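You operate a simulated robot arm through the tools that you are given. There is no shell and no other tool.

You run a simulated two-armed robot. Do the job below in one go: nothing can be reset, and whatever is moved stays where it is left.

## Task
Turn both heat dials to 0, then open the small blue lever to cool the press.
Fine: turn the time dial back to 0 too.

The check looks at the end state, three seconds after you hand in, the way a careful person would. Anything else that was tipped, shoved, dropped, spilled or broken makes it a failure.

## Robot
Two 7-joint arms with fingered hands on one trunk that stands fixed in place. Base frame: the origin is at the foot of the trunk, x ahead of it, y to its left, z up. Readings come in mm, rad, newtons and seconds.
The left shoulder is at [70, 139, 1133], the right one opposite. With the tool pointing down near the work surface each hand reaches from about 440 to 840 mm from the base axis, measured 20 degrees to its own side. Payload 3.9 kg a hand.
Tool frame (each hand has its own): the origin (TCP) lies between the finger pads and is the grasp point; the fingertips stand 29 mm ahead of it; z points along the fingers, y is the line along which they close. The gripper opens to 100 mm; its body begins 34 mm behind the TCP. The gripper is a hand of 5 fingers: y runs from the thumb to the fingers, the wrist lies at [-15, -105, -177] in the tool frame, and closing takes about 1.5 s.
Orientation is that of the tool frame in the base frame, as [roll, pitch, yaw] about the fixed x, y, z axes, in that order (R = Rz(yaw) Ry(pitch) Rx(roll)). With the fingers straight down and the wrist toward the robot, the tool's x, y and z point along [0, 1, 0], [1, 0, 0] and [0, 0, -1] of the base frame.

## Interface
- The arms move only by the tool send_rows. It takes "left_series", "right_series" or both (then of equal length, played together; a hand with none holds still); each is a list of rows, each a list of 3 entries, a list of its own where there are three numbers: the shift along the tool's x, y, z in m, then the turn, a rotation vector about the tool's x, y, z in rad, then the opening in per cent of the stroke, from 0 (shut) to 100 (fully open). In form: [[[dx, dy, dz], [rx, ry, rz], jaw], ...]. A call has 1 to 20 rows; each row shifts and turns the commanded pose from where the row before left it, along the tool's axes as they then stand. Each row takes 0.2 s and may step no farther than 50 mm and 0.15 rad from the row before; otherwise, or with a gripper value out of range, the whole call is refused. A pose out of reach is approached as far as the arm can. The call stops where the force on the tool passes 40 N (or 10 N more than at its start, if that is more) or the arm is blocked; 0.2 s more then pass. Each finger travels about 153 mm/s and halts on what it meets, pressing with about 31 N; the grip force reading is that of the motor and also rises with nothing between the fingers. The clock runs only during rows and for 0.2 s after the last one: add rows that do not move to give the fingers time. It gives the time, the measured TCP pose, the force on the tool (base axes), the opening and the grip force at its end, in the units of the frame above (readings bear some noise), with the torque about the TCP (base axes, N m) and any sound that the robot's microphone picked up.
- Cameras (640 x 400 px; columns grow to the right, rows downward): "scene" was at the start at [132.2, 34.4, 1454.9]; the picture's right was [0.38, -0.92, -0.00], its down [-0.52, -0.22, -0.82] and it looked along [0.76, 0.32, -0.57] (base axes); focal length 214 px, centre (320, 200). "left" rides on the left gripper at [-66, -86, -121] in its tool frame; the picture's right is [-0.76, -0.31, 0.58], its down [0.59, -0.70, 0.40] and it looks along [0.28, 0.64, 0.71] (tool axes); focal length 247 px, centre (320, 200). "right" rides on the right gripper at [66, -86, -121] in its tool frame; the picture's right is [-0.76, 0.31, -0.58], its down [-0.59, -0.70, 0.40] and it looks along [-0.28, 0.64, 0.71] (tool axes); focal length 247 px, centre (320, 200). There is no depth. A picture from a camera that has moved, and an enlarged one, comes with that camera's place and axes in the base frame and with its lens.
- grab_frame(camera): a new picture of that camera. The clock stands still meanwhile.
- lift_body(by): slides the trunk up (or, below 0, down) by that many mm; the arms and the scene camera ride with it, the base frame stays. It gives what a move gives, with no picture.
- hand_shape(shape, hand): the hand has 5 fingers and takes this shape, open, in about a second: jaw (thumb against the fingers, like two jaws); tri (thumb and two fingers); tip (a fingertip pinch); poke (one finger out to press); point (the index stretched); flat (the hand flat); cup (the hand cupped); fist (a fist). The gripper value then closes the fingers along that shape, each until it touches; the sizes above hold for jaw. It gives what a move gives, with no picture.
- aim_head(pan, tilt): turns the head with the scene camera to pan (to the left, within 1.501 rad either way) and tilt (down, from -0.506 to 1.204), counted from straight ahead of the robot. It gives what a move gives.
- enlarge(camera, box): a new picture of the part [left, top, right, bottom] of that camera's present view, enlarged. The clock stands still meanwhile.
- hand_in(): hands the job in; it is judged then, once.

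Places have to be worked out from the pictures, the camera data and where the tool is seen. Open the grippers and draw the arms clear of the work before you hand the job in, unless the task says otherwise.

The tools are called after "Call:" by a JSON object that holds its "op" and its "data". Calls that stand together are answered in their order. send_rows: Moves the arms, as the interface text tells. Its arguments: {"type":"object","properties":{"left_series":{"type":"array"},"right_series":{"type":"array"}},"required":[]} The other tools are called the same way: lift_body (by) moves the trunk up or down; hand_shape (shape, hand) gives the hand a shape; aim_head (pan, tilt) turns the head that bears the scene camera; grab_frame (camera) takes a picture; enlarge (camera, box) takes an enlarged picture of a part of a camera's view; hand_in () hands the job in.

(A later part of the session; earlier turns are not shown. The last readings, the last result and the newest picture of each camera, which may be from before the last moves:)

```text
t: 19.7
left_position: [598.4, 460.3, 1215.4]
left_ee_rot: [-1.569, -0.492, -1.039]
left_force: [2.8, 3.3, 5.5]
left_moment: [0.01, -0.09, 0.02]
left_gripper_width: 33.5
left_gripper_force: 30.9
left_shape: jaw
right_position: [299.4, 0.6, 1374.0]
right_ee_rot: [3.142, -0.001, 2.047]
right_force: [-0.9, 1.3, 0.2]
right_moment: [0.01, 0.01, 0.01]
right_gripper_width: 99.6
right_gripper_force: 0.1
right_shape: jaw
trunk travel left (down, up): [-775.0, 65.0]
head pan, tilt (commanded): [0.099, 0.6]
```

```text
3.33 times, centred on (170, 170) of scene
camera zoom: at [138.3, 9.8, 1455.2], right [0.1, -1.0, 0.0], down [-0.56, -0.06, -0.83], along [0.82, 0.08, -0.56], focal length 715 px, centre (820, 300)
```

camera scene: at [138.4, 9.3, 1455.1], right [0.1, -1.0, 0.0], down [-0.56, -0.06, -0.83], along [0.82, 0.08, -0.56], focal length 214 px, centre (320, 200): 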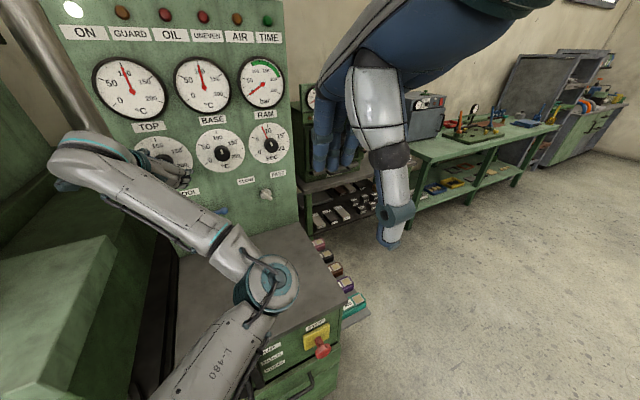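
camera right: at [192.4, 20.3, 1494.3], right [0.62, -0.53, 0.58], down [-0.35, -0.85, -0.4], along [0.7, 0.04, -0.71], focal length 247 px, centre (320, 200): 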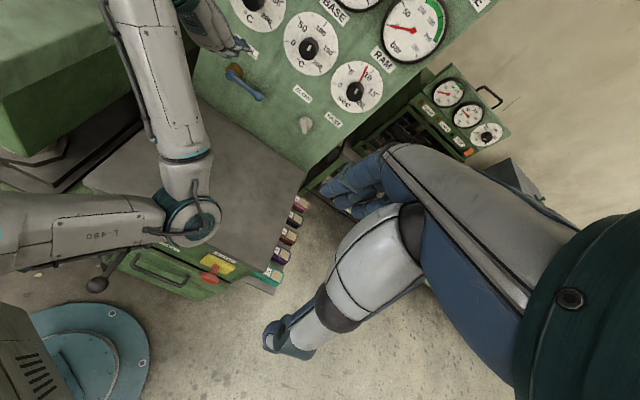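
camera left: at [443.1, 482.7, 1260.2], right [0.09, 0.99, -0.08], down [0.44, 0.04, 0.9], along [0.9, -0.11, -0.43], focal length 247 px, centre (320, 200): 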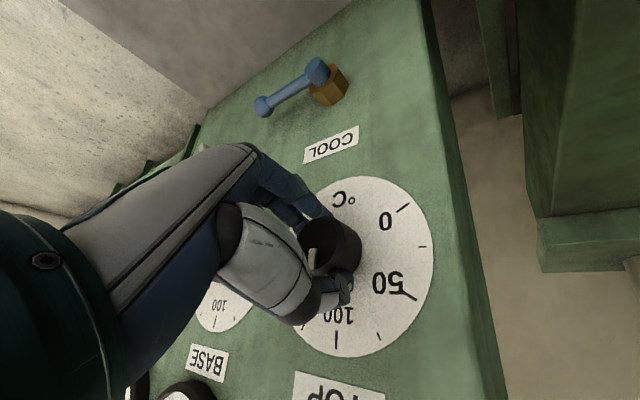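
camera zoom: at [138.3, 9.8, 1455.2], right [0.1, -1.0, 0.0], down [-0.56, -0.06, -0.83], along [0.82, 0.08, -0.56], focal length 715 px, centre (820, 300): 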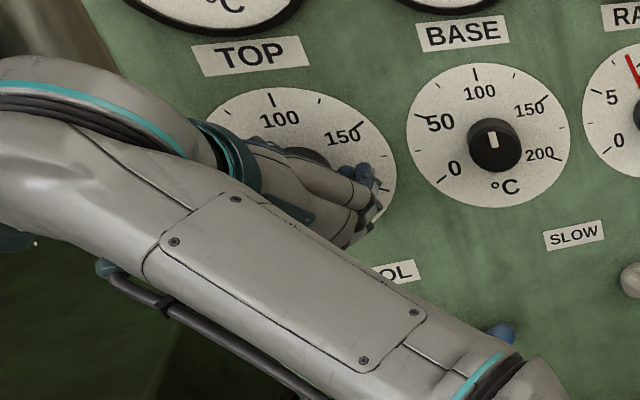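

The hand has closed on the knob at 33.5 mm with little side force. I'll turn about half the way counterclockwise and check that the dial follows.

Call:
{"op": "send_rows", "data": {"left_series": [[[0, 0, 0], [0, 0, -0.1], 0], [[0, 0, 0], [0, 0, -0.13], 0], [[0, 0, 0], [0, 0, -0.13], 0], [[0, 0, 0], [0, 0, -0.13], 0], [[0, 0, 0], [0, 0, -0.13], 0], [[0, 0, 0], [0, 0, -0.13], 0], [[0, 0, 0], [0, 0, -0.13], 0], [[0, 0, 0], [0, 0, 0], 0]]}}

Call:
{"op": "grab_frame", "data": {"camera": "left"}}

Call:
{"op": "grab_frame", "data": {"camera": "scene"}}

```text
t: 21.5
left_position: [598.4, 462.1, 1214.7]
left_ee_rot: [-1.569, -1.374, -1.04]
left_force: [-4.6, 4.0, -3.5]
left_moment: [-0.02, 0.06, 0.13]
left_gripper_width: 33.5
left_gripper_force: 31.0
left_shape: jaw
right_position: [299.3, 1.7, 1374.0]
right_ee_rot: [3.141, 0.003, 2.048]
right_force: [0.1, -0.1, -0.2]
right_moment: [-0.01, 0.0, -0.01]
right_gripper_width: 99.6
right_gripper_force: 0.0
right_shape: jaw
trunk travel left (down, up): [-775.0, 65.0]
head pan, tilt (commanded): [0.099, 0.6]
```

```text
taken
camera left: at [443.8, 482.2, 1167.9], right [0.27, 0.68, -0.68], down [0.05, 0.7, 0.72], along [0.96, -0.23, 0.15], focal length 247 px, centre (320, 200)
```

left: 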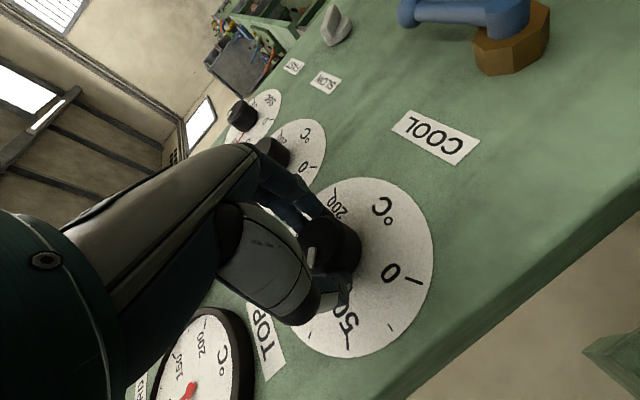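

```text
taken
camera scene: at [137.9, 10.6, 1455.1], right [0.1, -0.99, 0.0], down [-0.56, -0.06, -0.83], along [0.82, 0.08, -0.56], focal length 214 px, centre (320, 200)
```

scene: 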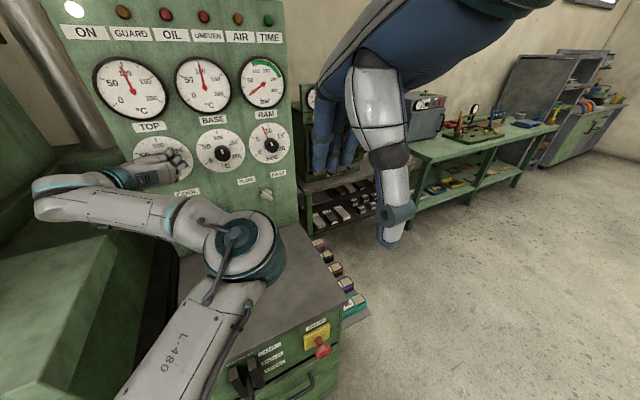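

Grip and position hold and the knob is turning with the hand. I'll continue counterclockwise to just short of the full turn.

Call:
{"op": "send_rows", "data": {"left_series": [[[0, 0, 0], [0, 0, -0.1], 0], [[0, 0, 0], [0, 0, -0.13], 0], [[0, 0, 0], [0, 0, -0.13], 0], [[0, 0, 0], [0, 0, -0.13], 0], [[0, 0, 0], [0, 0, -0.13], 0], [[0, 0, 0], [0, 0, -0.13], 0], [[0, 0, 0], [0, 0, -0.13], 0], [[0, 0, 0], [0, 0, -0.13], 0], [[0, 0, 0], [0, 0, -0.1], 0], [[0, 0, 0], [0, 0, 0], 0]]}}

Call:
{"op": "grab_frame", "data": {"camera": "left"}}

Call:
{"op": "grab_frame", "data": {"camera": "scene"}}

```text
t: 23.7
left_position: [598.3, 461.3, 1213.8]
left_ee_rot: [1.571, -0.66, 2.102]
left_force: [-3.2, 2.0, -7.1]
left_moment: [-0.02, 0.13, 0.09]
left_gripper_width: 33.5
left_gripper_force: 30.7
left_shape: jaw
right_position: [299.0, 0.9, 1374.1]
right_ee_rot: [3.141, 0.001, 2.048]
right_force: [1.1, 0.0, -0.3]
right_moment: [-0.01, 0.01, 0.02]
right_gripper_width: 99.8
right_gripper_force: 0.0
right_shape: jaw
trunk travel left (down, up): [-775.0, 65.0]
head pan, tilt (commanded): [0.099, 0.6]
```

```text
taken
camera left: at [492.9, 398.6, 1106.7], right [0.71, -0.06, -0.71], down [-0.11, 0.97, -0.2], along [0.7, 0.22, 0.68], focal length 247 px, centre (320, 200)
```

left: 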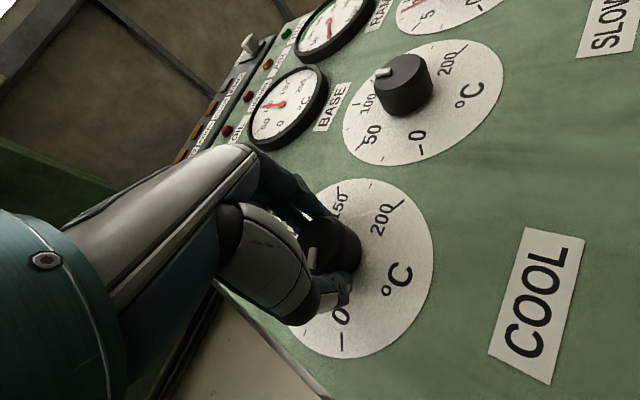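

```text
taken
camera scene: at [138.8, 10.9, 1455.0], right [0.1, -1.0, 0.0], down [-0.56, -0.06, -0.82], along [0.82, 0.08, -0.57], focal length 214 px, centre (320, 200)
```

scene: 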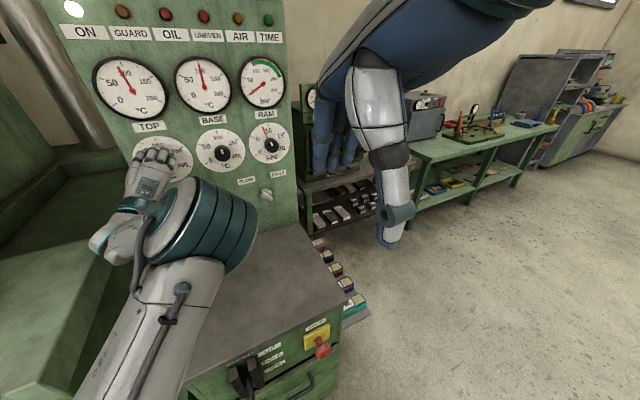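

The hand has turned almost 2 rad and the TOP gauge needle has started to fall. I'll enlarge to see how close the mark is to the 0 tick.

Call:
{"op": "enlarge", "data": {"camera": "left", "box": [260, 200, 400, 360]}}

Call:
{"op": "enlarge", "data": {"camera": "scene", "box": [110, 110, 230, 230]}}

```text
2.50 times, centred on (330, 280) of left
camera zoom: at [492.9, 398.6, 1106.7], right [0.71, -0.06, -0.71], down [-0.11, 0.97, -0.2], along [0.7, 0.22, 0.68], focal length 617 px, centre (295, 0)
```

zoom: 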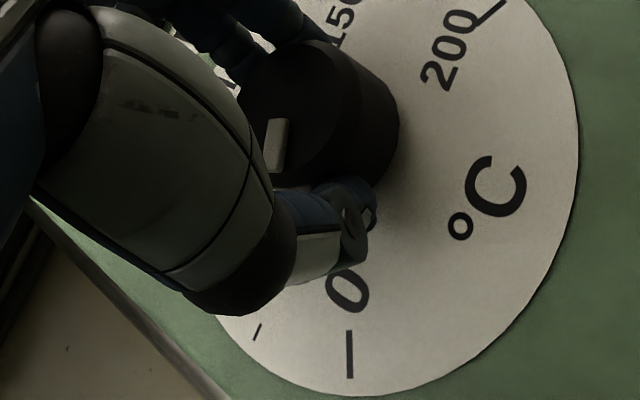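

```text
3.33 times, centred on (170, 170) of scene
camera zoom: at [138.8, 10.9, 1455.0], right [0.1, -1.0, 0.0], down [-0.56, -0.06, -0.82], along [0.82, 0.08, -0.57], focal length 715 px, centre (820, 300)
```

zoom: 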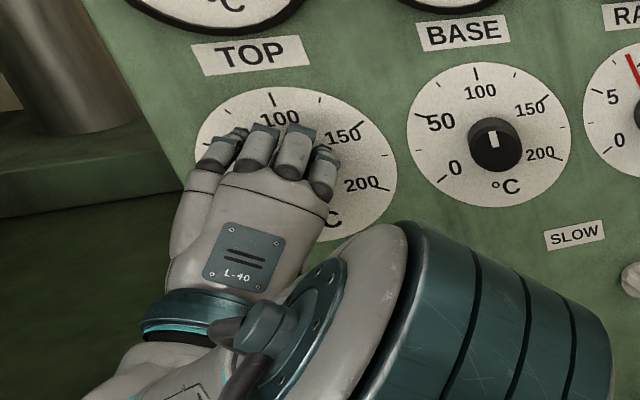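

The mark looks nearly parallel to the 0 tick. I'll zoom in further to measure any remaining angle.

Call:
{"op": "enlarge", "data": {"camera": "left", "box": [290, 235, 354, 275]}}

Call:
{"op": "enlarge", "data": {"camera": "left", "box": [290, 320, 386, 360]}}

```text
10.00 times, centred on (322, 255) of left
camera zoom: at [492.9, 398.6, 1106.7], right [0.71, -0.06, -0.71], down [-0.11, 0.97, -0.2], along [0.7, 0.22, 0.68], focal length 2470 px, centre (300, -350)
```

zoom: 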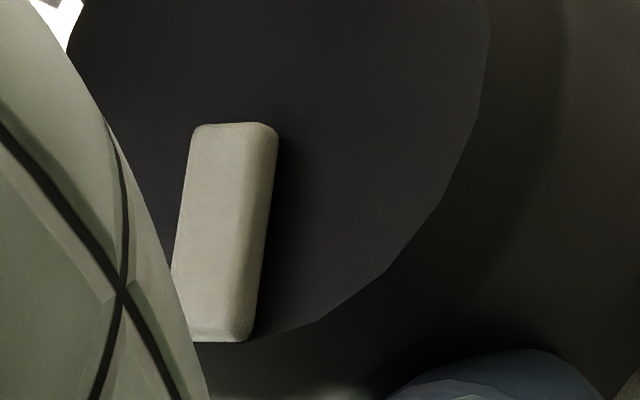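

```text
6.67 times, centred on (338, 340) of left
camera zoom: at [492.9, 398.6, 1106.7], right [0.71, -0.06, -0.71], down [-0.11, 0.97, -0.2], along [0.7, 0.22, 0.68], focal length 1646 px, centre (200, -733)
```

zoom: 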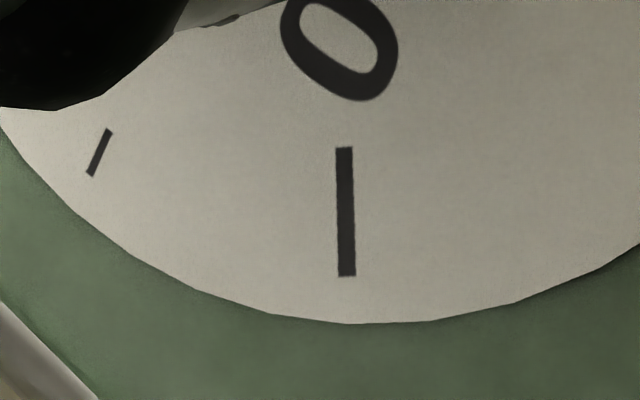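

By projection, the mark is still about 0.12 rad (6–7 degrees) short of the 0 tick. I'll turn that last bit and check again.

Call:
{"op": "send_rows", "data": {"left_series": [[[0, 0, 0], [0, 0, -0.06], 0], [[0, 0, 0], [0, 0, -0.06], 0], [[0, 0, 0], [0, 0, 0], 0], [[0, 0, 0], [0, 0, 0], 0]]}}

Call:
{"op": "enlarge", "data": {"camera": "left", "box": [290, 235, 354, 275]}}

Call:
{"op": "enlarge", "data": {"camera": "left", "box": [290, 320, 386, 360]}}

```text
t: 24.7
left_position: [598.8, 460.7, 1214.5]
left_ee_rot: [1.571, -0.54, 2.1]
left_force: [-7.4, 0.6, -9.7]
left_moment: [-0.1, 0.11, 0.15]
left_gripper_width: 33.3
left_gripper_force: 31.3
left_shape: jaw
right_position: [297.9, 0.9, 1373.0]
right_ee_rot: [-3.141, 0.002, 2.047]
right_force: [0.4, -0.3, 0.0]
right_moment: [0.01, -0.01, 0.02]
right_gripper_width: 99.8
right_gripper_force: 0.0
right_shape: jaw
trunk travel left (down, up): [-775.0, 65.0]
head pan, tilt (commanded): [0.099, 0.6]
```

```text
10.00 times, centred on (322, 255) of left
camera zoom: at [499.8, 387.4, 1107.5], right [0.75, -0.13, -0.65], down [-0.1, 0.95, -0.3], along [0.66, 0.29, 0.7], focal length 2470 px, centre (300, -350)
```

zoom: 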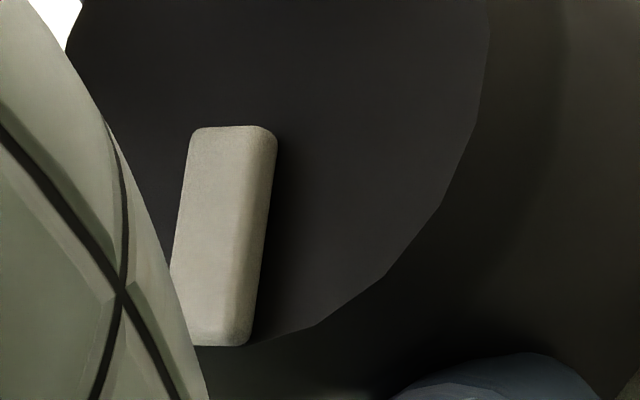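

```text
6.67 times, centred on (338, 340) of left
camera zoom: at [499.8, 387.4, 1107.5], right [0.75, -0.13, -0.65], down [-0.1, 0.95, -0.3], along [0.66, 0.29, 0.7], focal length 1646 px, centre (200, -733)
```

zoom: 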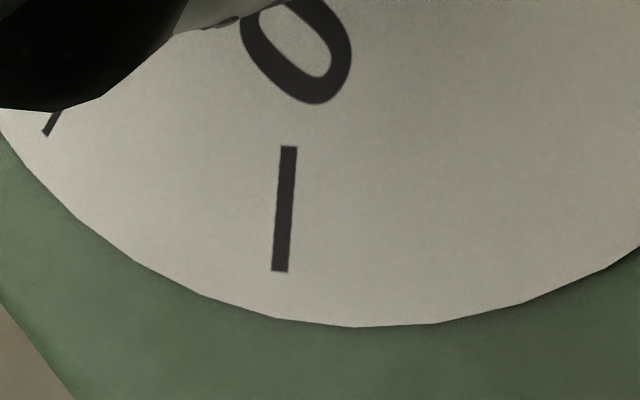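

The mark and the 0 tick now agree to within about 0.01 rad. I'll open the fingers, back straight out, and look at the TOP dial from a distance.

Call:
{"op": "send_rows", "data": {"left_series": [[[0, 0, 0], [0, 0, 0], 20], [[0, 0, 0], [0, 0, 0], 45], [[0, 0, 0], [0, 0, 0], 75], [[0, 0, 0], [0, 0, 0], 75], [[0, 0, -0.015], [0, 0, 0], 75], [[0, 0, -0.02], [0, 0, 0], 75], [[0, 0, -0.025], [0, 0, 0], 75], [[0, 0, -0.025], [0, 0, 0], 75], [[0, 0, -0.025], [0, 0, 0], 75], [[0, 0, 0], [0, 0, 0], 75]]}}

Call:
{"op": "grab_frame", "data": {"camera": "left"}}

Call:
{"op": "grab_frame", "data": {"camera": "scene"}}

```text
t: 27.1
left_position: [502.0, 422.0, 1172.0]
left_ee_rot: [1.678, -0.558, 2.086]
left_force: [0.4, 0.3, -0.1]
left_moment: [0.02, 0.0, 0.01]
left_gripper_width: 74.6
left_gripper_force: 0.1
left_shape: jaw
right_position: [299.9, 0.2, 1373.9]
right_ee_rot: [-3.142, 0.001, 2.048]
right_force: [-0.8, 0.0, 0.8]
right_moment: [0.01, 0.01, -0.02]
right_gripper_width: 100.0
right_gripper_force: 0.0
right_shape: jaw
trunk travel left (down, up): [-775.0, 65.0]
head pan, tilt (commanded): [0.099, 0.6]
stopped in row 10 (left hand): the arm was blocked; the commanded pose is now the measured one
```

```text
taken
camera left: at [396.7, 342.1, 1076.0], right [0.69, -0.12, -0.71], down [-0.16, 0.93, -0.32], along [0.71, 0.33, 0.63], focal length 247 px, centre (320, 200)
```

left: 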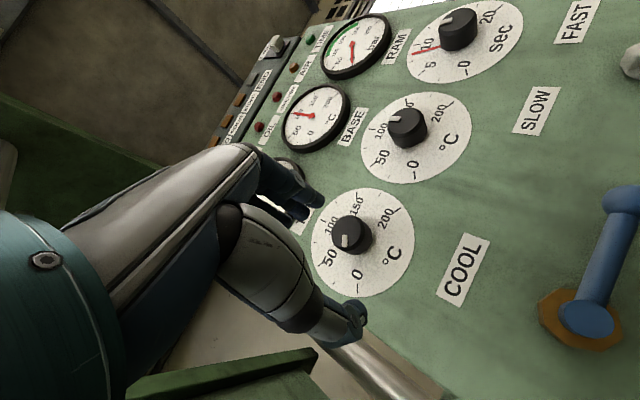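

```text
taken
camera scene: at [138.2, 9.6, 1455.1], right [0.1, -1.0, 0.0], down [-0.56, -0.06, -0.83], along [0.82, 0.08, -0.56], focal length 214 px, centre (320, 200)
```

scene: 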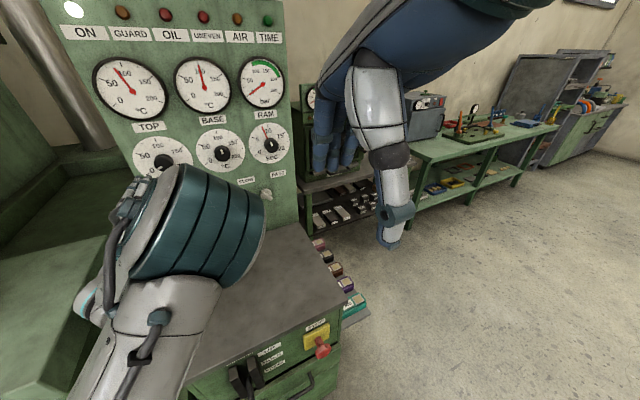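

The retreat ended in the same arm limit, with no force and about 42 mm low, but clear of the panel. I'll check the TOP dial up close.

Call:
{"op": "enlarge", "data": {"camera": "left", "box": [300, 180, 430, 310]}}

Call:
{"op": "enlarge", "data": {"camera": "scene", "box": [90, 50, 250, 190]}}

Call:
{"op": "grab_frame", "data": {"camera": "right"}}

```text
3.08 times, centred on (365, 245) of left
camera zoom: at [396.7, 342.1, 1076.0], right [0.69, -0.12, -0.71], down [-0.16, 0.93, -0.32], along [0.71, 0.33, 0.63], focal length 760 px, centre (182, 62)
```

zoom: 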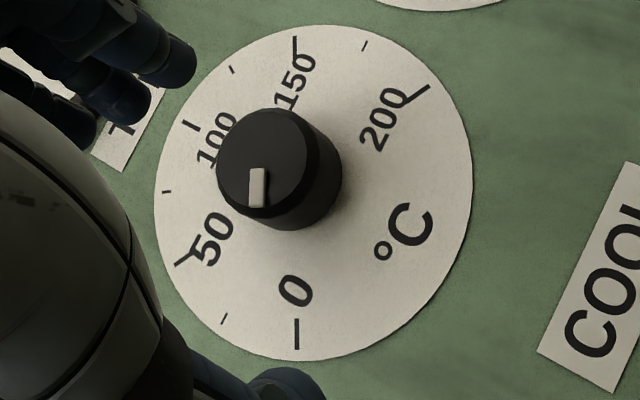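

```text
2.86 times, centred on (170, 120) of scene
camera zoom: at [138.2, 9.6, 1455.1], right [0.1, -1.0, 0.0], down [-0.56, -0.06, -0.83], along [0.82, 0.08, -0.56], focal length 613 px, centre (749, 429)
```

zoom: 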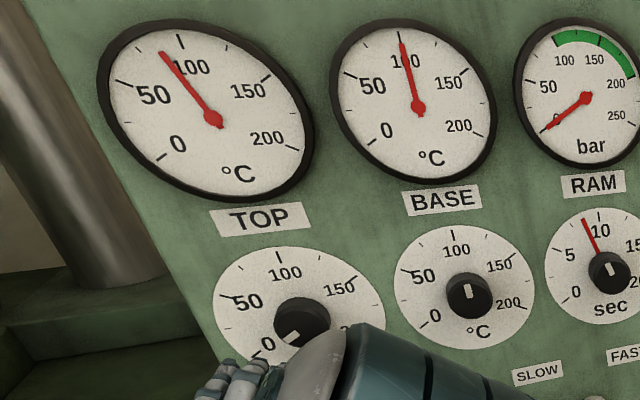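

```text
taken
camera right: at [191.9, 20.3, 1494.4], right [0.62, -0.53, 0.58], down [-0.35, -0.85, -0.4], along [0.7, 0.04, -0.71], focal length 247 px, centre (320, 200)
```

right: 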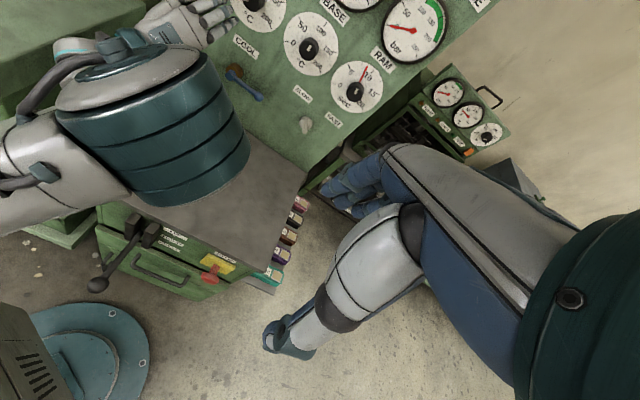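

TOP reads 0: its mark is in line with the 0 tick, and its gauge is falling. The left elbow, at about (243, 106, 1360), is close to the parked right hand, so I'll first move the right arm out of the way to the right.

Call:
{"op": "send_rows", "data": {"right_series": [[[-0.0278, -0.0143, 0], [0, 0, 0], 100], [[-0.0278, -0.0143, 0], [0, 0, 0], 100], [[-0.0278, -0.0143, 0], [0, 0, 0], 100], [[-0.0278, -0.0143, 0], [0, 0, 0], 100], [[-0.0278, -0.0143, 0], [0, 0, 0], 100], [[-0.0278, -0.0143, 0], [0, 0, 0], 100], [[-0.0278, -0.0143, 0], [0, 0, 0], 100], [[-0.0278, -0.0143, 0], [0, 0, 0], 100], [[0, 0, 0], [0, 0, 0], 100]]}}

Call:
{"op": "aim_head", "data": {"pan": 0.25, "tilt": 0.6}}

Call:
{"op": "grab_frame", "data": {"camera": "scene"}}

Call:
{"op": "grab_frame", "data": {"camera": "right"}}

```text
t: 29.1
left_position: [502.4, 422.0, 1173.1]
left_ee_rot: [1.679, -0.558, 2.082]
left_force: [-0.5, -0.4, -0.1]
left_moment: [0.0, -0.02, 0.0]
left_gripper_width: 74.6
left_gripper_force: 0.0
left_shape: jaw
right_position: [300.0, -249.2, 1377.4]
right_ee_rot: [-3.141, 0.001, 2.047]
right_force: [-0.1, 0.3, -0.5]
right_moment: [-0.02, 0.03, -0.03]
right_gripper_width: 99.8
right_gripper_force: 0.1
right_shape: jaw
trunk travel left (down, up): [-775.0, 65.0]
head pan, tilt (commanded): [0.099, 0.6]
```

```text
t: 29.8
left_position: [502.3, 422.1, 1172.3]
left_ee_rot: [1.677, -0.557, 2.086]
left_force: [0.1, 0.3, 0.3]
left_moment: [0.01, 0.01, 0.05]
left_gripper_width: 74.8
left_gripper_force: 0.1
left_shape: jaw
right_position: [299.4, -251.1, 1376.4]
right_ee_rot: [-3.141, 0.0, 2.047]
right_force: [0.2, 0.2, -0.7]
right_moment: [0.03, 0.01, -0.01]
right_gripper_width: 99.7
right_gripper_force: 0.0
right_shape: jaw
trunk travel left (down, up): [-775.0, 65.0]
head pan, tilt (commanded): [0.25, 0.6]
```

```text
taken
camera scene: at [136.3, 22.4, 1455.1], right [0.25, -0.97, 0.0], down [-0.55, -0.14, -0.83], along [0.8, 0.2, -0.56], focal length 214 px, centre (320, 200)
```

scene: 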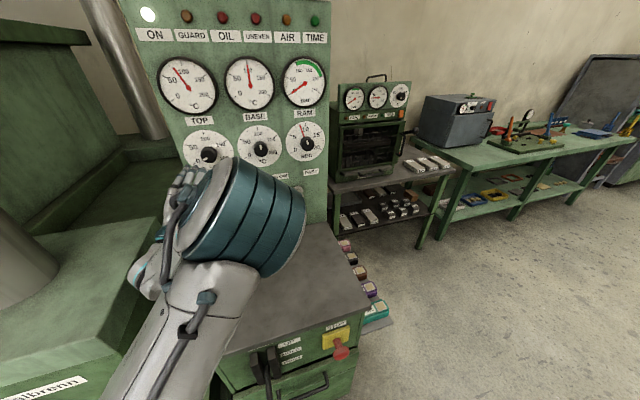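

```text
taken
camera right: at [193.4, -230.6, 1496.7], right [0.62, -0.53, 0.58], down [-0.35, -0.85, -0.4], along [0.7, 0.04, -0.71], focal length 247 px, centre (320, 200)
```

right: 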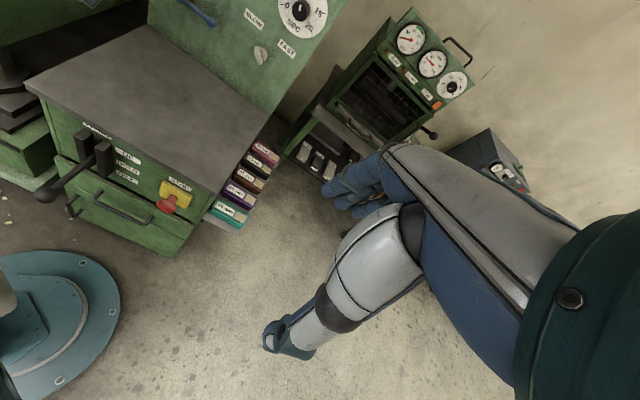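

The right arm is clear and the view is open. I'll square the left hand, slide it right and up to in front of the BASE knob, and roll it back clockwise for the next stroke.

Call:
{"op": "send_rows", "data": {"left_series": [[[0, 0, 0], [-0.099, 0.013, 0], 75], [[-0.01415, 0.01546, -0.0008], [0, 0, 0], 75], [[-0.01415, 0.01546, -0.0008], [0, 0, 0], 75], [[-0.01415, 0.01546, -0.0008], [0, 0, 0], 75], [[-0.01415, 0.01546, -0.0008], [0, 0, 0], 75], [[-0.01415, 0.01546, -0.0008], [0, 0, 0], 75], [[-0.01415, 0.01546, -0.0008], [0, 0, 0], 75], [[-0.01415, 0.01546, -0.0008], [0, 0, 0], 75], [[-0.01415, 0.01546, -0.0008], [0, 0, 0], 75], [[0, 0, 0], [0, 0, 0], 75]]}}

Call:
{"op": "grab_frame", "data": {"camera": "scene"}}

Call:
{"op": "grab_frame", "data": {"camera": "left"}}

```text
t: 30.9
left_position: [534.5, 373.6, 1103.1]
left_ee_rot: [1.78, -0.629, 2.013]
left_force: [0.3, -0.2, -0.4]
left_moment: [0.02, 0.02, -0.02]
left_gripper_width: 74.7
left_gripper_force: 0.1
left_shape: jaw
right_position: [301.0, -251.7, 1375.6]
right_ee_rot: [-3.141, 0.002, 2.047]
right_force: [0.7, 0.0, 0.0]
right_moment: [0.03, -0.01, -0.01]
right_gripper_width: 99.4
right_gripper_force: 0.0
right_shape: jaw
trunk travel left (down, up): [-775.0, 65.0]
head pan, tilt (commanded): [0.25, 0.6]
stopped in row 5 (left hand): the arm was blocked; the commanded pose is now the measured one
```

```text
taken
camera scene: at [136.2, 22.3, 1455.1], right [0.25, -0.97, 0.0], down [-0.55, -0.14, -0.83], along [0.8, 0.2, -0.56], focal length 214 px, centre (320, 200)
```

scene: 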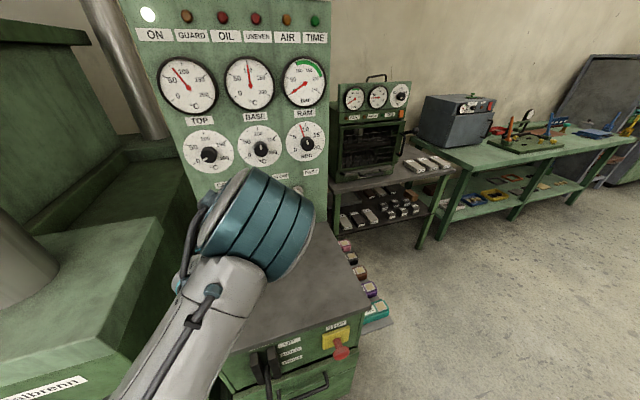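

```text
taken
camera left: at [418.9, 296.6, 1017.2], right [0.61, -0.12, -0.78], down [-0.18, 0.94, -0.28], along [0.77, 0.31, 0.55], focal length 247 px, centre (320, 200)
```

left: 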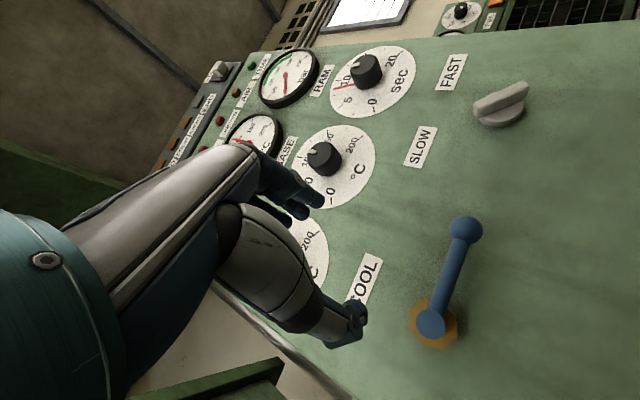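

Thumb-down is again at the arm's limit and the hand sagged, but nothing was touched. I'll roll the hand clockwise here first, back into the range where it tracks well, and translate after that.

Call:
{"op": "send_rows", "data": {"left_series": [[[0, 0, 0], [0, 0, 0.14], 75], [[0, 0, 0], [0, 0, 0.14], 75], [[0, 0, 0], [0, 0, 0.14], 75], [[0, 0, 0], [0, 0, 0.14], 75], [[0, 0, 0], [0, 0, 0.14], 75], [[0, 0, 0], [0, 0, 0.14], 75], [[0, 0, 0], [0, 0, 0], 75]]}}

Call:
{"op": "grab_frame", "data": {"camera": "scene"}}

Call:
{"op": "grab_frame", "data": {"camera": "left"}}

```text
t: 32.5
left_position: [529.1, 386.6, 1092.9]
left_ee_rot: [2.61, -1.344, 1.138]
left_force: [-0.9, -0.7, -0.6]
left_moment: [0.05, -0.06, 0.02]
left_gripper_width: 74.7
left_gripper_force: 0.1
left_shape: jaw
right_position: [300.4, -250.2, 1377.0]
right_ee_rot: [-3.141, -0.001, 2.047]
right_force: [-0.6, -0.4, 0.9]
right_moment: [0.03, -0.02, -0.01]
right_gripper_width: 99.9
right_gripper_force: 0.0
right_shape: jaw
trunk travel left (down, up): [-775.0, 65.0]
head pan, tilt (commanded): [0.25, 0.6]
```

```text
taken
camera scene: at [136.2, 22.8, 1455.3], right [0.25, -0.97, 0.0], down [-0.55, -0.14, -0.83], along [0.8, 0.2, -0.56], focal length 214 px, centre (320, 200)
```

scene: 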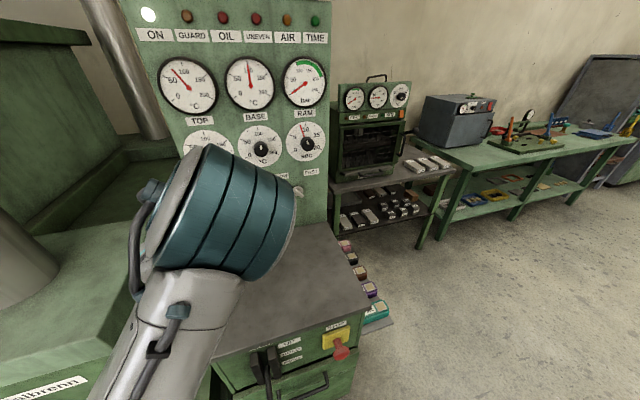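

```text
taken
camera left: at [375.0, 374.9, 1043.2], right [0.22, 0.41, -0.88], down [-0.02, 0.91, 0.42], along [0.97, -0.07, 0.21], focal length 247 px, centre (320, 200)
```

left: 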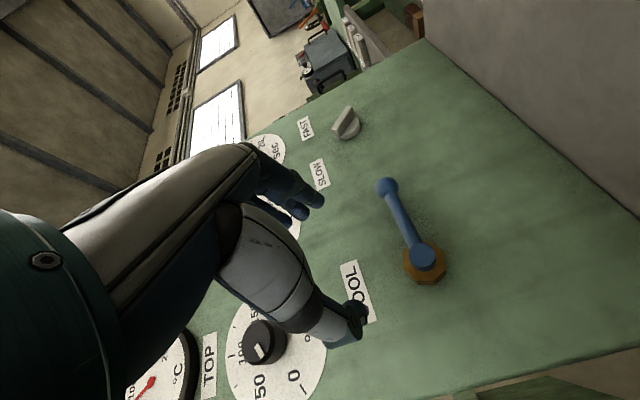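

The arm is free again. I'll square the hand to the panel, then move it diagonally up and right to the BASE knob at the same standoff.

Call:
{"op": "send_rows", "data": {"left_series": [[[0, 0, 0], [-0.0435, 0.092, 0], 75], [[0, 0, 0], [-0.0435, 0.092, 0], 75], [[0.0122, 0.0146, -0.0013], [0, 0, 0.05], 75], [[0.0115, 0.0152, -0.0013], [0, 0, 0], 75], [[0.0115, 0.0152, -0.0013], [0, 0, 0], 75], [[0.0115, 0.0152, -0.0013], [0, 0, 0], 75], [[0.0115, 0.0152, -0.0013], [0, 0, 0], 75], [[0.0115, 0.0152, -0.0013], [0, 0, 0], 75], [[0.0115, 0.0152, -0.0013], [0, 0, 0], 75], [[0.0115, 0.0152, -0.0013], [0, 0, 0], 75], [[0.0115, 0.0152, -0.0013], [0, 0, 0], 75], [[0, 0, 0], [0, 0, 0], 75]]}}

Call:
{"op": "grab_frame", "data": {"camera": "scene"}}

Call:
{"op": "grab_frame", "data": {"camera": "left"}}

```text
t: 35.1
left_position: [592.3, 258.1, 1209.2]
left_ee_rot: [1.289, -1.507, 2.348]
left_force: [0.0, -0.4, -0.1]
left_moment: [0.03, 0.01, 0.0]
left_gripper_width: 74.9
left_gripper_force: 0.1
left_shape: jaw
left hand out of reach, approached as far as the arm can: row 11
right_position: [300.5, -250.9, 1377.0]
right_ee_rot: [3.141, 0.001, 2.047]
right_force: [0.1, -0.3, -0.4]
right_moment: [0.01, -0.01, -0.02]
right_gripper_width: 99.6
right_gripper_force: 0.0
right_shape: jaw
trunk travel left (down, up): [-775.0, 65.0]
head pan, tilt (commanded): [0.25, 0.6]
```

```text
taken
camera scene: at [136.0, 22.6, 1455.1], right [0.25, -0.97, 0.0], down [-0.55, -0.14, -0.83], along [0.8, 0.2, -0.56], focal length 214 px, centre (320, 200)
```

scene: 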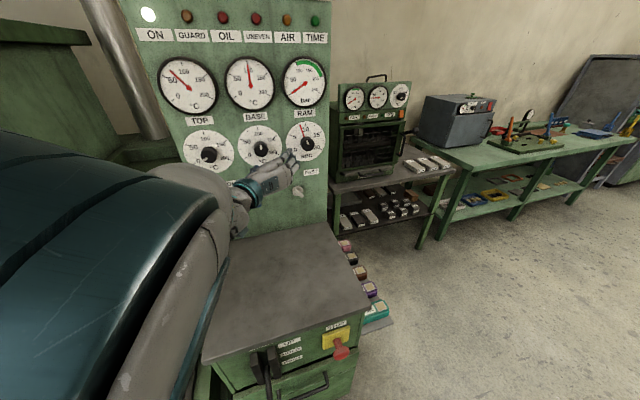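

```text
taken
camera left: at [446.3, 271.6, 1136.3], right [0.4, 0.51, -0.76], down [-0.01, 0.83, 0.55], along [0.92, -0.21, 0.33], focal length 247 px, centre (320, 200)
```

left: 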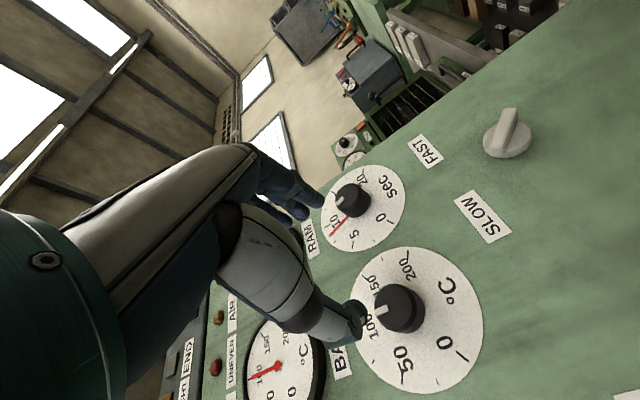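

The hand is in front of the panel near BASE, but the left elbow has swung high, close to the head camera. Rolling clockwise lowered it before, so I'll roll a few rows and check.

Call:
{"op": "send_rows", "data": {"left_series": [[[0, 0, 0], [0, 0, 0.14], 75], [[0, 0, 0], [0, 0, 0.14], 75], [[0, 0, 0], [0, 0, 0.14], 75], [[0, 0, 0], [0, 0, 0.14], 75], [[0, 0, 0], [0, 0, 0], 75]]}}

Call:
{"op": "grab_frame", "data": {"camera": "scene"}}

Call:
{"op": "grab_frame", "data": {"camera": "right"}}

```text
t: 36.3
left_position: [612.8, 270.0, 1195.7]
left_ee_rot: [-1.533, -1.07, -1.11]
left_force: [-0.2, -0.2, 0.4]
left_moment: [-0.03, 0.02, 0.01]
left_gripper_width: 74.8
left_gripper_force: 0.0
left_shape: jaw
left hand out of reach, approached as far as the arm can: row 1, 2, 3, 4
right_position: [299.8, -251.5, 1377.2]
right_ee_rot: [3.142, 0.0, 2.048]
right_force: [-0.1, -0.1, 0.5]
right_moment: [0.01, -0.01, -0.04]
right_gripper_width: 100.0
right_gripper_force: 0.2
right_shape: jaw
trunk travel left (down, up): [-775.0, 65.0]
head pan, tilt (commanded): [0.25, 0.6]
```

```text
taken
camera scene: at [136.1, 22.5, 1455.1], right [0.25, -0.97, 0.0], down [-0.55, -0.14, -0.83], along [0.8, 0.2, -0.56], focal length 214 px, centre (320, 200)
```

scene: 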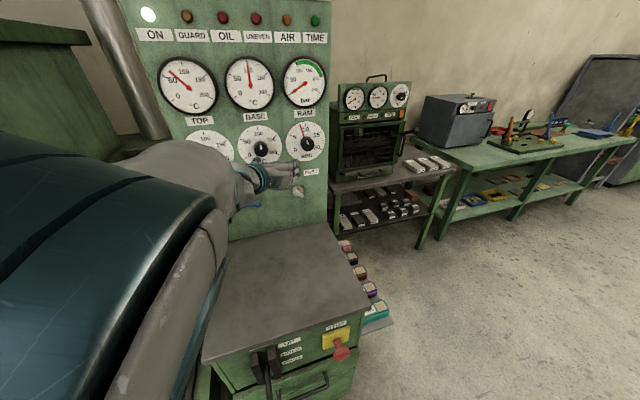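

```text
taken
camera right: at [193.2, -230.6, 1496.7], right [0.62, -0.53, 0.58], down [-0.35, -0.85, -0.4], along [0.7, 0.04, -0.71], focal length 247 px, centre (320, 200)
```

right: 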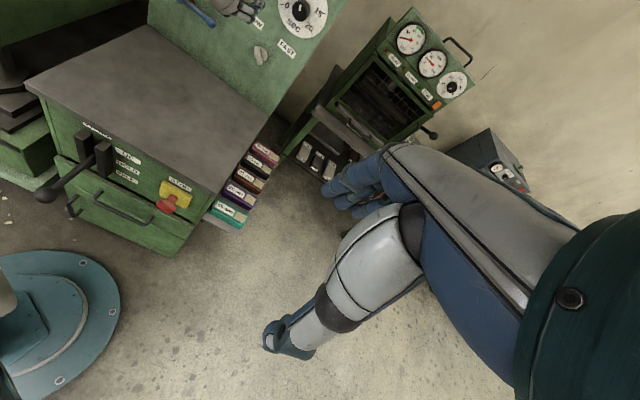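

In this branch the arm is at its limit, with the elbow beside the head and nothing touched. The BASE and TIME knobs are better conditioned for the right arm, which points straight along the panel normal there. I'll first slide the left hand back to the left, away from the panel, to free the space.

Call:
{"op": "send_rows", "data": {"left_series": [[[-0.006, -0.019, -0.008], [0, 0, 0], 75], [[-0.006, -0.019, -0.008], [0, 0, 0], 75], [[-0.006, -0.019, -0.008], [0, 0, 0], 75], [[-0.006, -0.019, -0.004], [0, 0, 0], 75], [[-0.006, -0.019, -0.004], [0, 0, 0], 75], [[-0.006, -0.019, -0.004], [0, 0, 0], 75], [[0, 0, 0], [0, 0, 0], 75]]}}

Call:
{"op": "grab_frame", "data": {"camera": "scene"}}

Call:
{"op": "grab_frame", "data": {"camera": "left"}}

```text
t: 37.9
left_position: [542.3, 364.3, 1212.5]
left_ee_rot: [-1.527, -1.069, -1.114]
left_force: [-0.4, -0.2, 0.1]
left_moment: [0.02, -0.02, 0.03]
left_gripper_width: 74.8
left_gripper_force: 0.1
left_shape: jaw
left hand out of reach, approached as far as the arm can: row 1, 2, 3
right_position: [300.6, -250.6, 1376.3]
right_ee_rot: [-3.141, -0.001, 2.047]
right_force: [-0.4, -0.5, -0.1]
right_moment: [0.0, -0.01, -0.02]
right_gripper_width: 100.0
right_gripper_force: 0.1
right_shape: jaw
trunk travel left (down, up): [-775.0, 65.0]
head pan, tilt (commanded): [0.25, 0.6]
```

```text
taken
camera scene: at [136.5, 22.2, 1455.1], right [0.25, -0.97, 0.0], down [-0.55, -0.14, -0.82], along [0.8, 0.2, -0.57], focal length 214 px, centre (320, 200)
```

scene: 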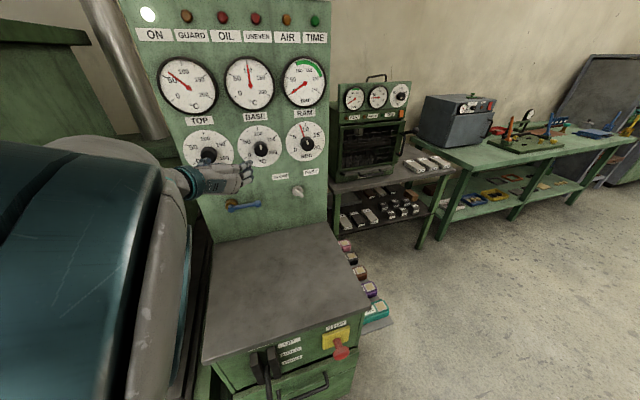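

```text
taken
camera left: at [383.6, 400.0, 1194.6], right [0.22, 0.84, -0.5], down [0.18, 0.47, 0.86], along [0.96, -0.28, -0.05], focal length 247 px, centre (320, 200)
```

left: 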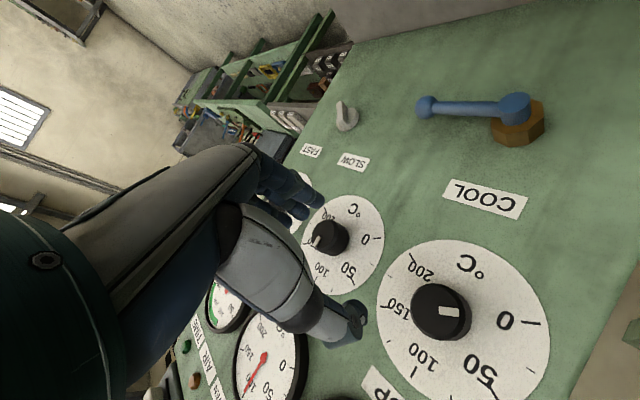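

The hand is back inside its reach. I'll carry it further left, up and back to park it clear of the middle of the panel.

Call:
{"op": "send_rows", "data": {"left_series": [[[0.002, -0.0167, -0.0065], [0, 0, 0], 75], [[0.002, -0.0167, -0.0065], [0, 0, 0], 75], [[0.002, -0.0167, -0.0065], [0, 0, 0], 75], [[0.002, -0.0167, -0.0065], [0, 0, 0], 75], [[0.002, -0.0167, -0.0065], [0, 0, 0], 75], [[0.002, -0.0167, -0.0065], [0, 0, 0], 75], [[0.002, -0.0167, -0.0065], [0, 0, 0], 75], [[0.002, -0.0167, -0.0065], [0, 0, 0], 75], [[0, 0, 0], [0, 0, 0], 75]]}}

Call:
{"op": "grab_frame", "data": {"camera": "scene"}}

Call:
{"op": "grab_frame", "data": {"camera": "left"}}

Call:
{"op": "grab_frame", "data": {"camera": "right"}}

```text
t: 39.9
left_position: [446.9, 443.9, 1286.7]
left_ee_rot: [-1.524, -1.059, -1.117]
left_force: [0.5, 0.5, -0.9]
left_moment: [-0.03, 0.0, -0.03]
left_gripper_width: 74.8
left_gripper_force: 0.1
left_shape: jaw
left hand out of reach, approached as far as the arm can: row 1, 3, 4
right_position: [301.7, -250.4, 1375.4]
right_ee_rot: [-3.141, -0.002, 2.047]
right_force: [0.1, -0.5, 0.4]
right_moment: [-0.01, 0.02, 0.01]
right_gripper_width: 99.8
right_gripper_force: 0.0
right_shape: jaw
trunk travel left (down, up): [-775.0, 65.0]
head pan, tilt (commanded): [0.25, 0.6]
```

```text
taken
camera scene: at [136.5, 22.3, 1455.1], right [0.25, -0.97, 0.0], down [-0.55, -0.14, -0.82], along [0.8, 0.2, -0.57], focal length 214 px, centre (320, 200)
```

scene: 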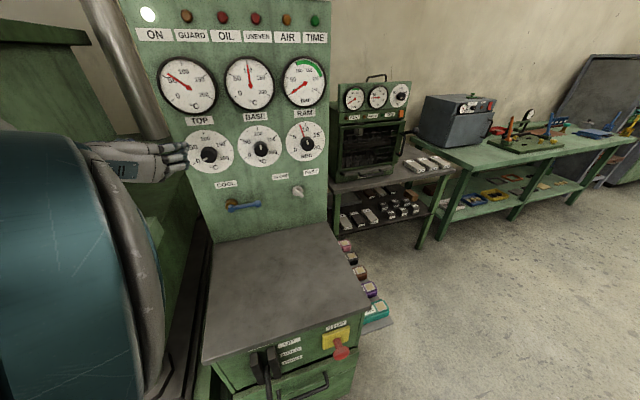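

```text
taken
camera left: at [289.2, 479.6, 1267.8], right [0.22, 0.84, -0.5], down [0.18, 0.46, 0.87], along [0.96, -0.28, -0.05], focal length 247 px, centre (320, 200)
```

left: 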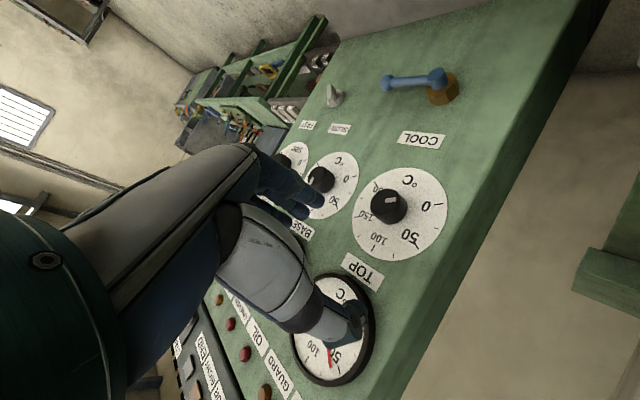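

```text
taken
camera right: at [193.7, -230.7, 1496.6], right [0.62, -0.53, 0.58], down [-0.35, -0.85, -0.4], along [0.7, 0.04, -0.71], focal length 247 px, centre (320, 200)
```

right: 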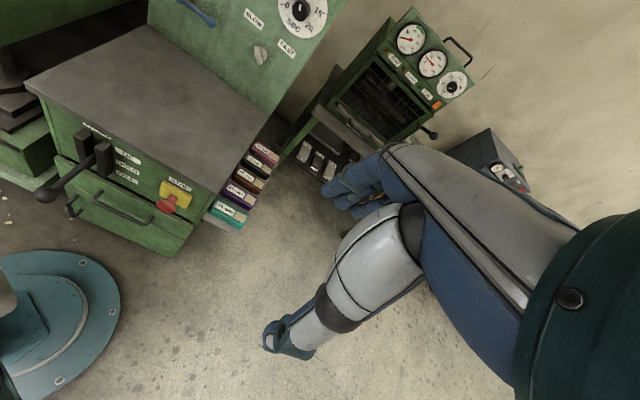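

The left arm is parked and the panel is in full view. I'll bring the right hand forward and left with the tool still pointing down, to about (560, 40, 1376), where there is room to tip it toward the panel.

Call:
{"op": "send_rows", "data": {"right_series": [[[0.0107, 0.0279, 0], [0, 0, 0], 100], [[0.0107, 0.0279, 0], [0, 0, 0], 100], [[0.0107, 0.0279, 0], [0, 0, 0], 100], [[0.0107, 0.0279, 0], [0, 0, 0], 100], [[0.0107, 0.0279, 0], [0, 0, 0], 100], [[0.0107, 0.0279, 0], [0, 0, 0], 100], [[0.0107, 0.0279, 0], [0, 0, 0], 100], [[0.0107, 0.0279, 0], [0, 0, 0], 100], [[0.0107, 0.0279, 0], [0, 0, 0], 100], [[0.0107, 0.0279, 0], [0, 0, 0], 100], [[0.0107, 0.0279, 0], [0, 0, 0], 100], [[0.0107, 0.0279, 0], [0, 0, 0], 100], [[0.0107, 0.0279, 0], [0, 0, 0], 100], [[0, 0, 0], [0, 0, 0], 100]]}}

Call:
{"op": "grab_frame", "data": {"camera": "scene"}}

Call:
{"op": "grab_frame", "data": {"camera": "right"}}

```text
t: 42.9
left_position: [445.8, 443.7, 1286.1]
left_ee_rot: [-1.521, -1.058, -1.12]
left_force: [0.0, -0.5, 0.3]
left_moment: [0.03, 0.02, 0.01]
left_gripper_width: 74.8
left_gripper_force: 0.1
left_shape: jaw
right_position: [557.1, 39.0, 1376.9]
right_ee_rot: [3.14, 0.0, 2.047]
right_force: [-0.1, -0.3, 0.1]
right_moment: [-0.02, -0.05, 0.03]
right_gripper_width: 99.9
right_gripper_force: 0.2
right_shape: jaw
trunk travel left (down, up): [-775.0, 65.0]
head pan, tilt (commanded): [0.25, 0.6]
```

```text
taken
camera scene: at [135.3, 21.4, 1455.2], right [0.25, -0.97, 0.0], down [-0.55, -0.14, -0.83], along [0.8, 0.2, -0.56], focal length 214 px, centre (320, 200)
```

scene: 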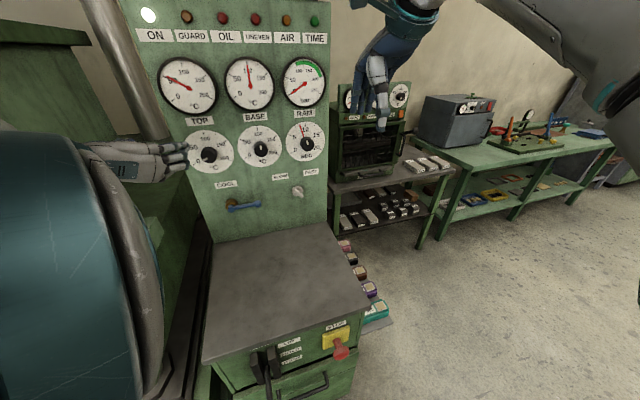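

```text
taken
camera right: at [450.0, 59.5, 1497.0], right [0.62, -0.53, 0.58], down [-0.35, -0.85, -0.4], along [0.7, 0.04, -0.71], focal length 247 px, centre (320, 200)
```

right: 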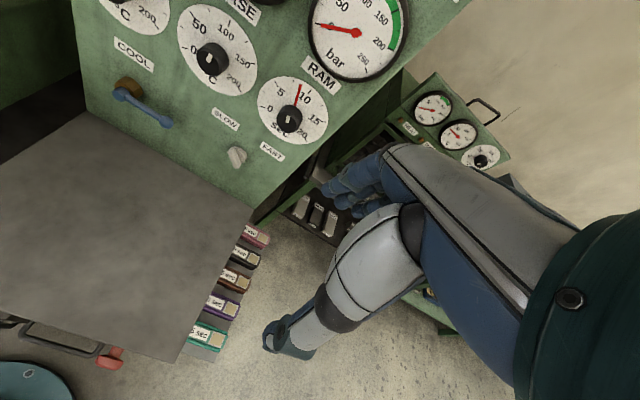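

Good. Now I'll tip the right hand up to point at the panel, turning about its TCP. The panel is still about 250 mm away.

Call:
{"op": "send_rows", "data": {"right_series": [[[0, 0, 0], [-0.1428, 0, 0], 90], [[0, 0, 0], [-0.1428, 0, 0], 75], [[0, 0, 0], [-0.1428, 0, 0], 75], [[0, 0, 0], [-0.1428, 0, 0], 75], [[0, 0, 0], [-0.1428, 0, 0], 75], [[0, 0, 0], [-0.1428, 0, 0], 75], [[0, 0, 0], [-0.1428, 0, 0], 75], [[0, 0, 0], [-0.1428, 0, 0], 75], [[0, 0, 0], [-0.1428, 0, 0], 75], [[0, 0, 0], [-0.1428, 0, 0], 75], [[0, 0, 0], [-0.1428, 0, 0], 75], [[0, 0, 0], [0, 0.054, 0], 75], [[0, 0, 0], [0, 0, 0], 75]]}}

Call:
{"op": "grab_frame", "data": {"camera": "scene"}}

Call:
{"op": "grab_frame", "data": {"camera": "right"}}

Call:
{"op": "grab_frame", "data": {"camera": "left"}}

```text
t: 45.7
left_position: [445.7, 443.6, 1286.2]
left_ee_rot: [-1.521, -1.058, -1.12]
left_force: [-0.2, -0.1, -0.4]
left_moment: [0.0, -0.02, 0.0]
left_gripper_width: 74.7
left_gripper_force: 0.0
left_shape: jaw
right_position: [556.9, 39.3, 1375.6]
right_ee_rot: [1.808, -0.012, 2.099]
right_force: [-0.4, -0.3, 0.0]
right_moment: [-0.01, -0.01, -0.03]
right_gripper_width: 75.1
right_gripper_force: 0.2
right_shape: jaw
right hand out of reach, approached as far as the arm can: row 10, 11
trunk travel left (down, up): [-775.0, 65.0]
head pan, tilt (commanded): [0.25, 0.6]
```

```text
taken
camera scene: at [135.0, 22.8, 1455.2], right [0.25, -0.97, 0.0], down [-0.55, -0.14, -0.83], along [0.8, 0.2, -0.56], focal length 214 px, centre (320, 200)
```

scene: 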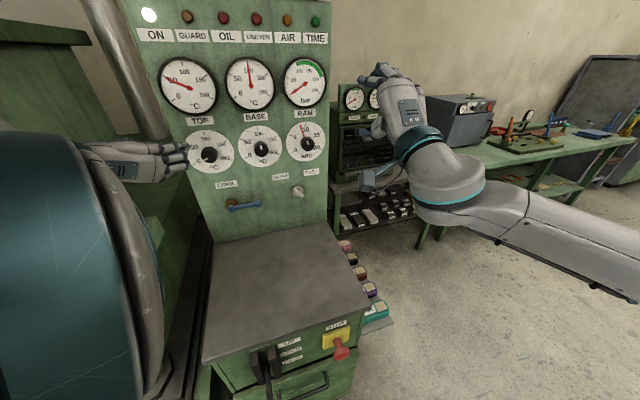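

```text
taken
camera right: at [404.1, 27.6, 1321.5], right [-0.04, -0.9, 0.42], down [0.48, -0.39, -0.78], along [0.87, 0.18, 0.45], focal length 247 px, centre (320, 200)
```

right: 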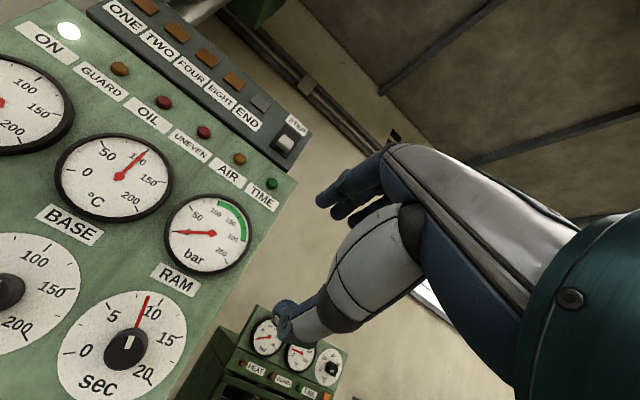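

```text
taken
camera left: at [288.2, 479.8, 1268.0], right [0.22, 0.84, -0.5], down [0.18, 0.47, 0.87], along [0.96, -0.28, -0.05], focal length 247 px, centre (320, 200)
```

left: 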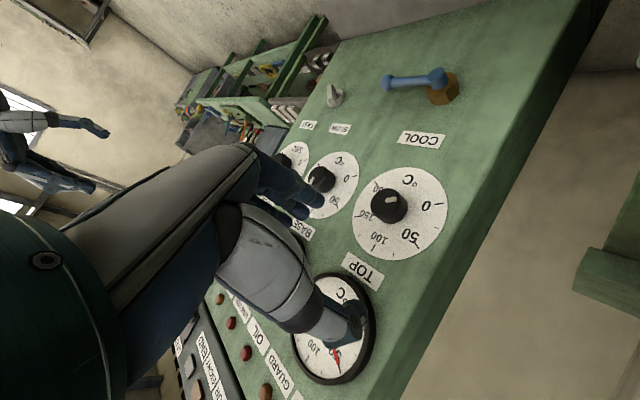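

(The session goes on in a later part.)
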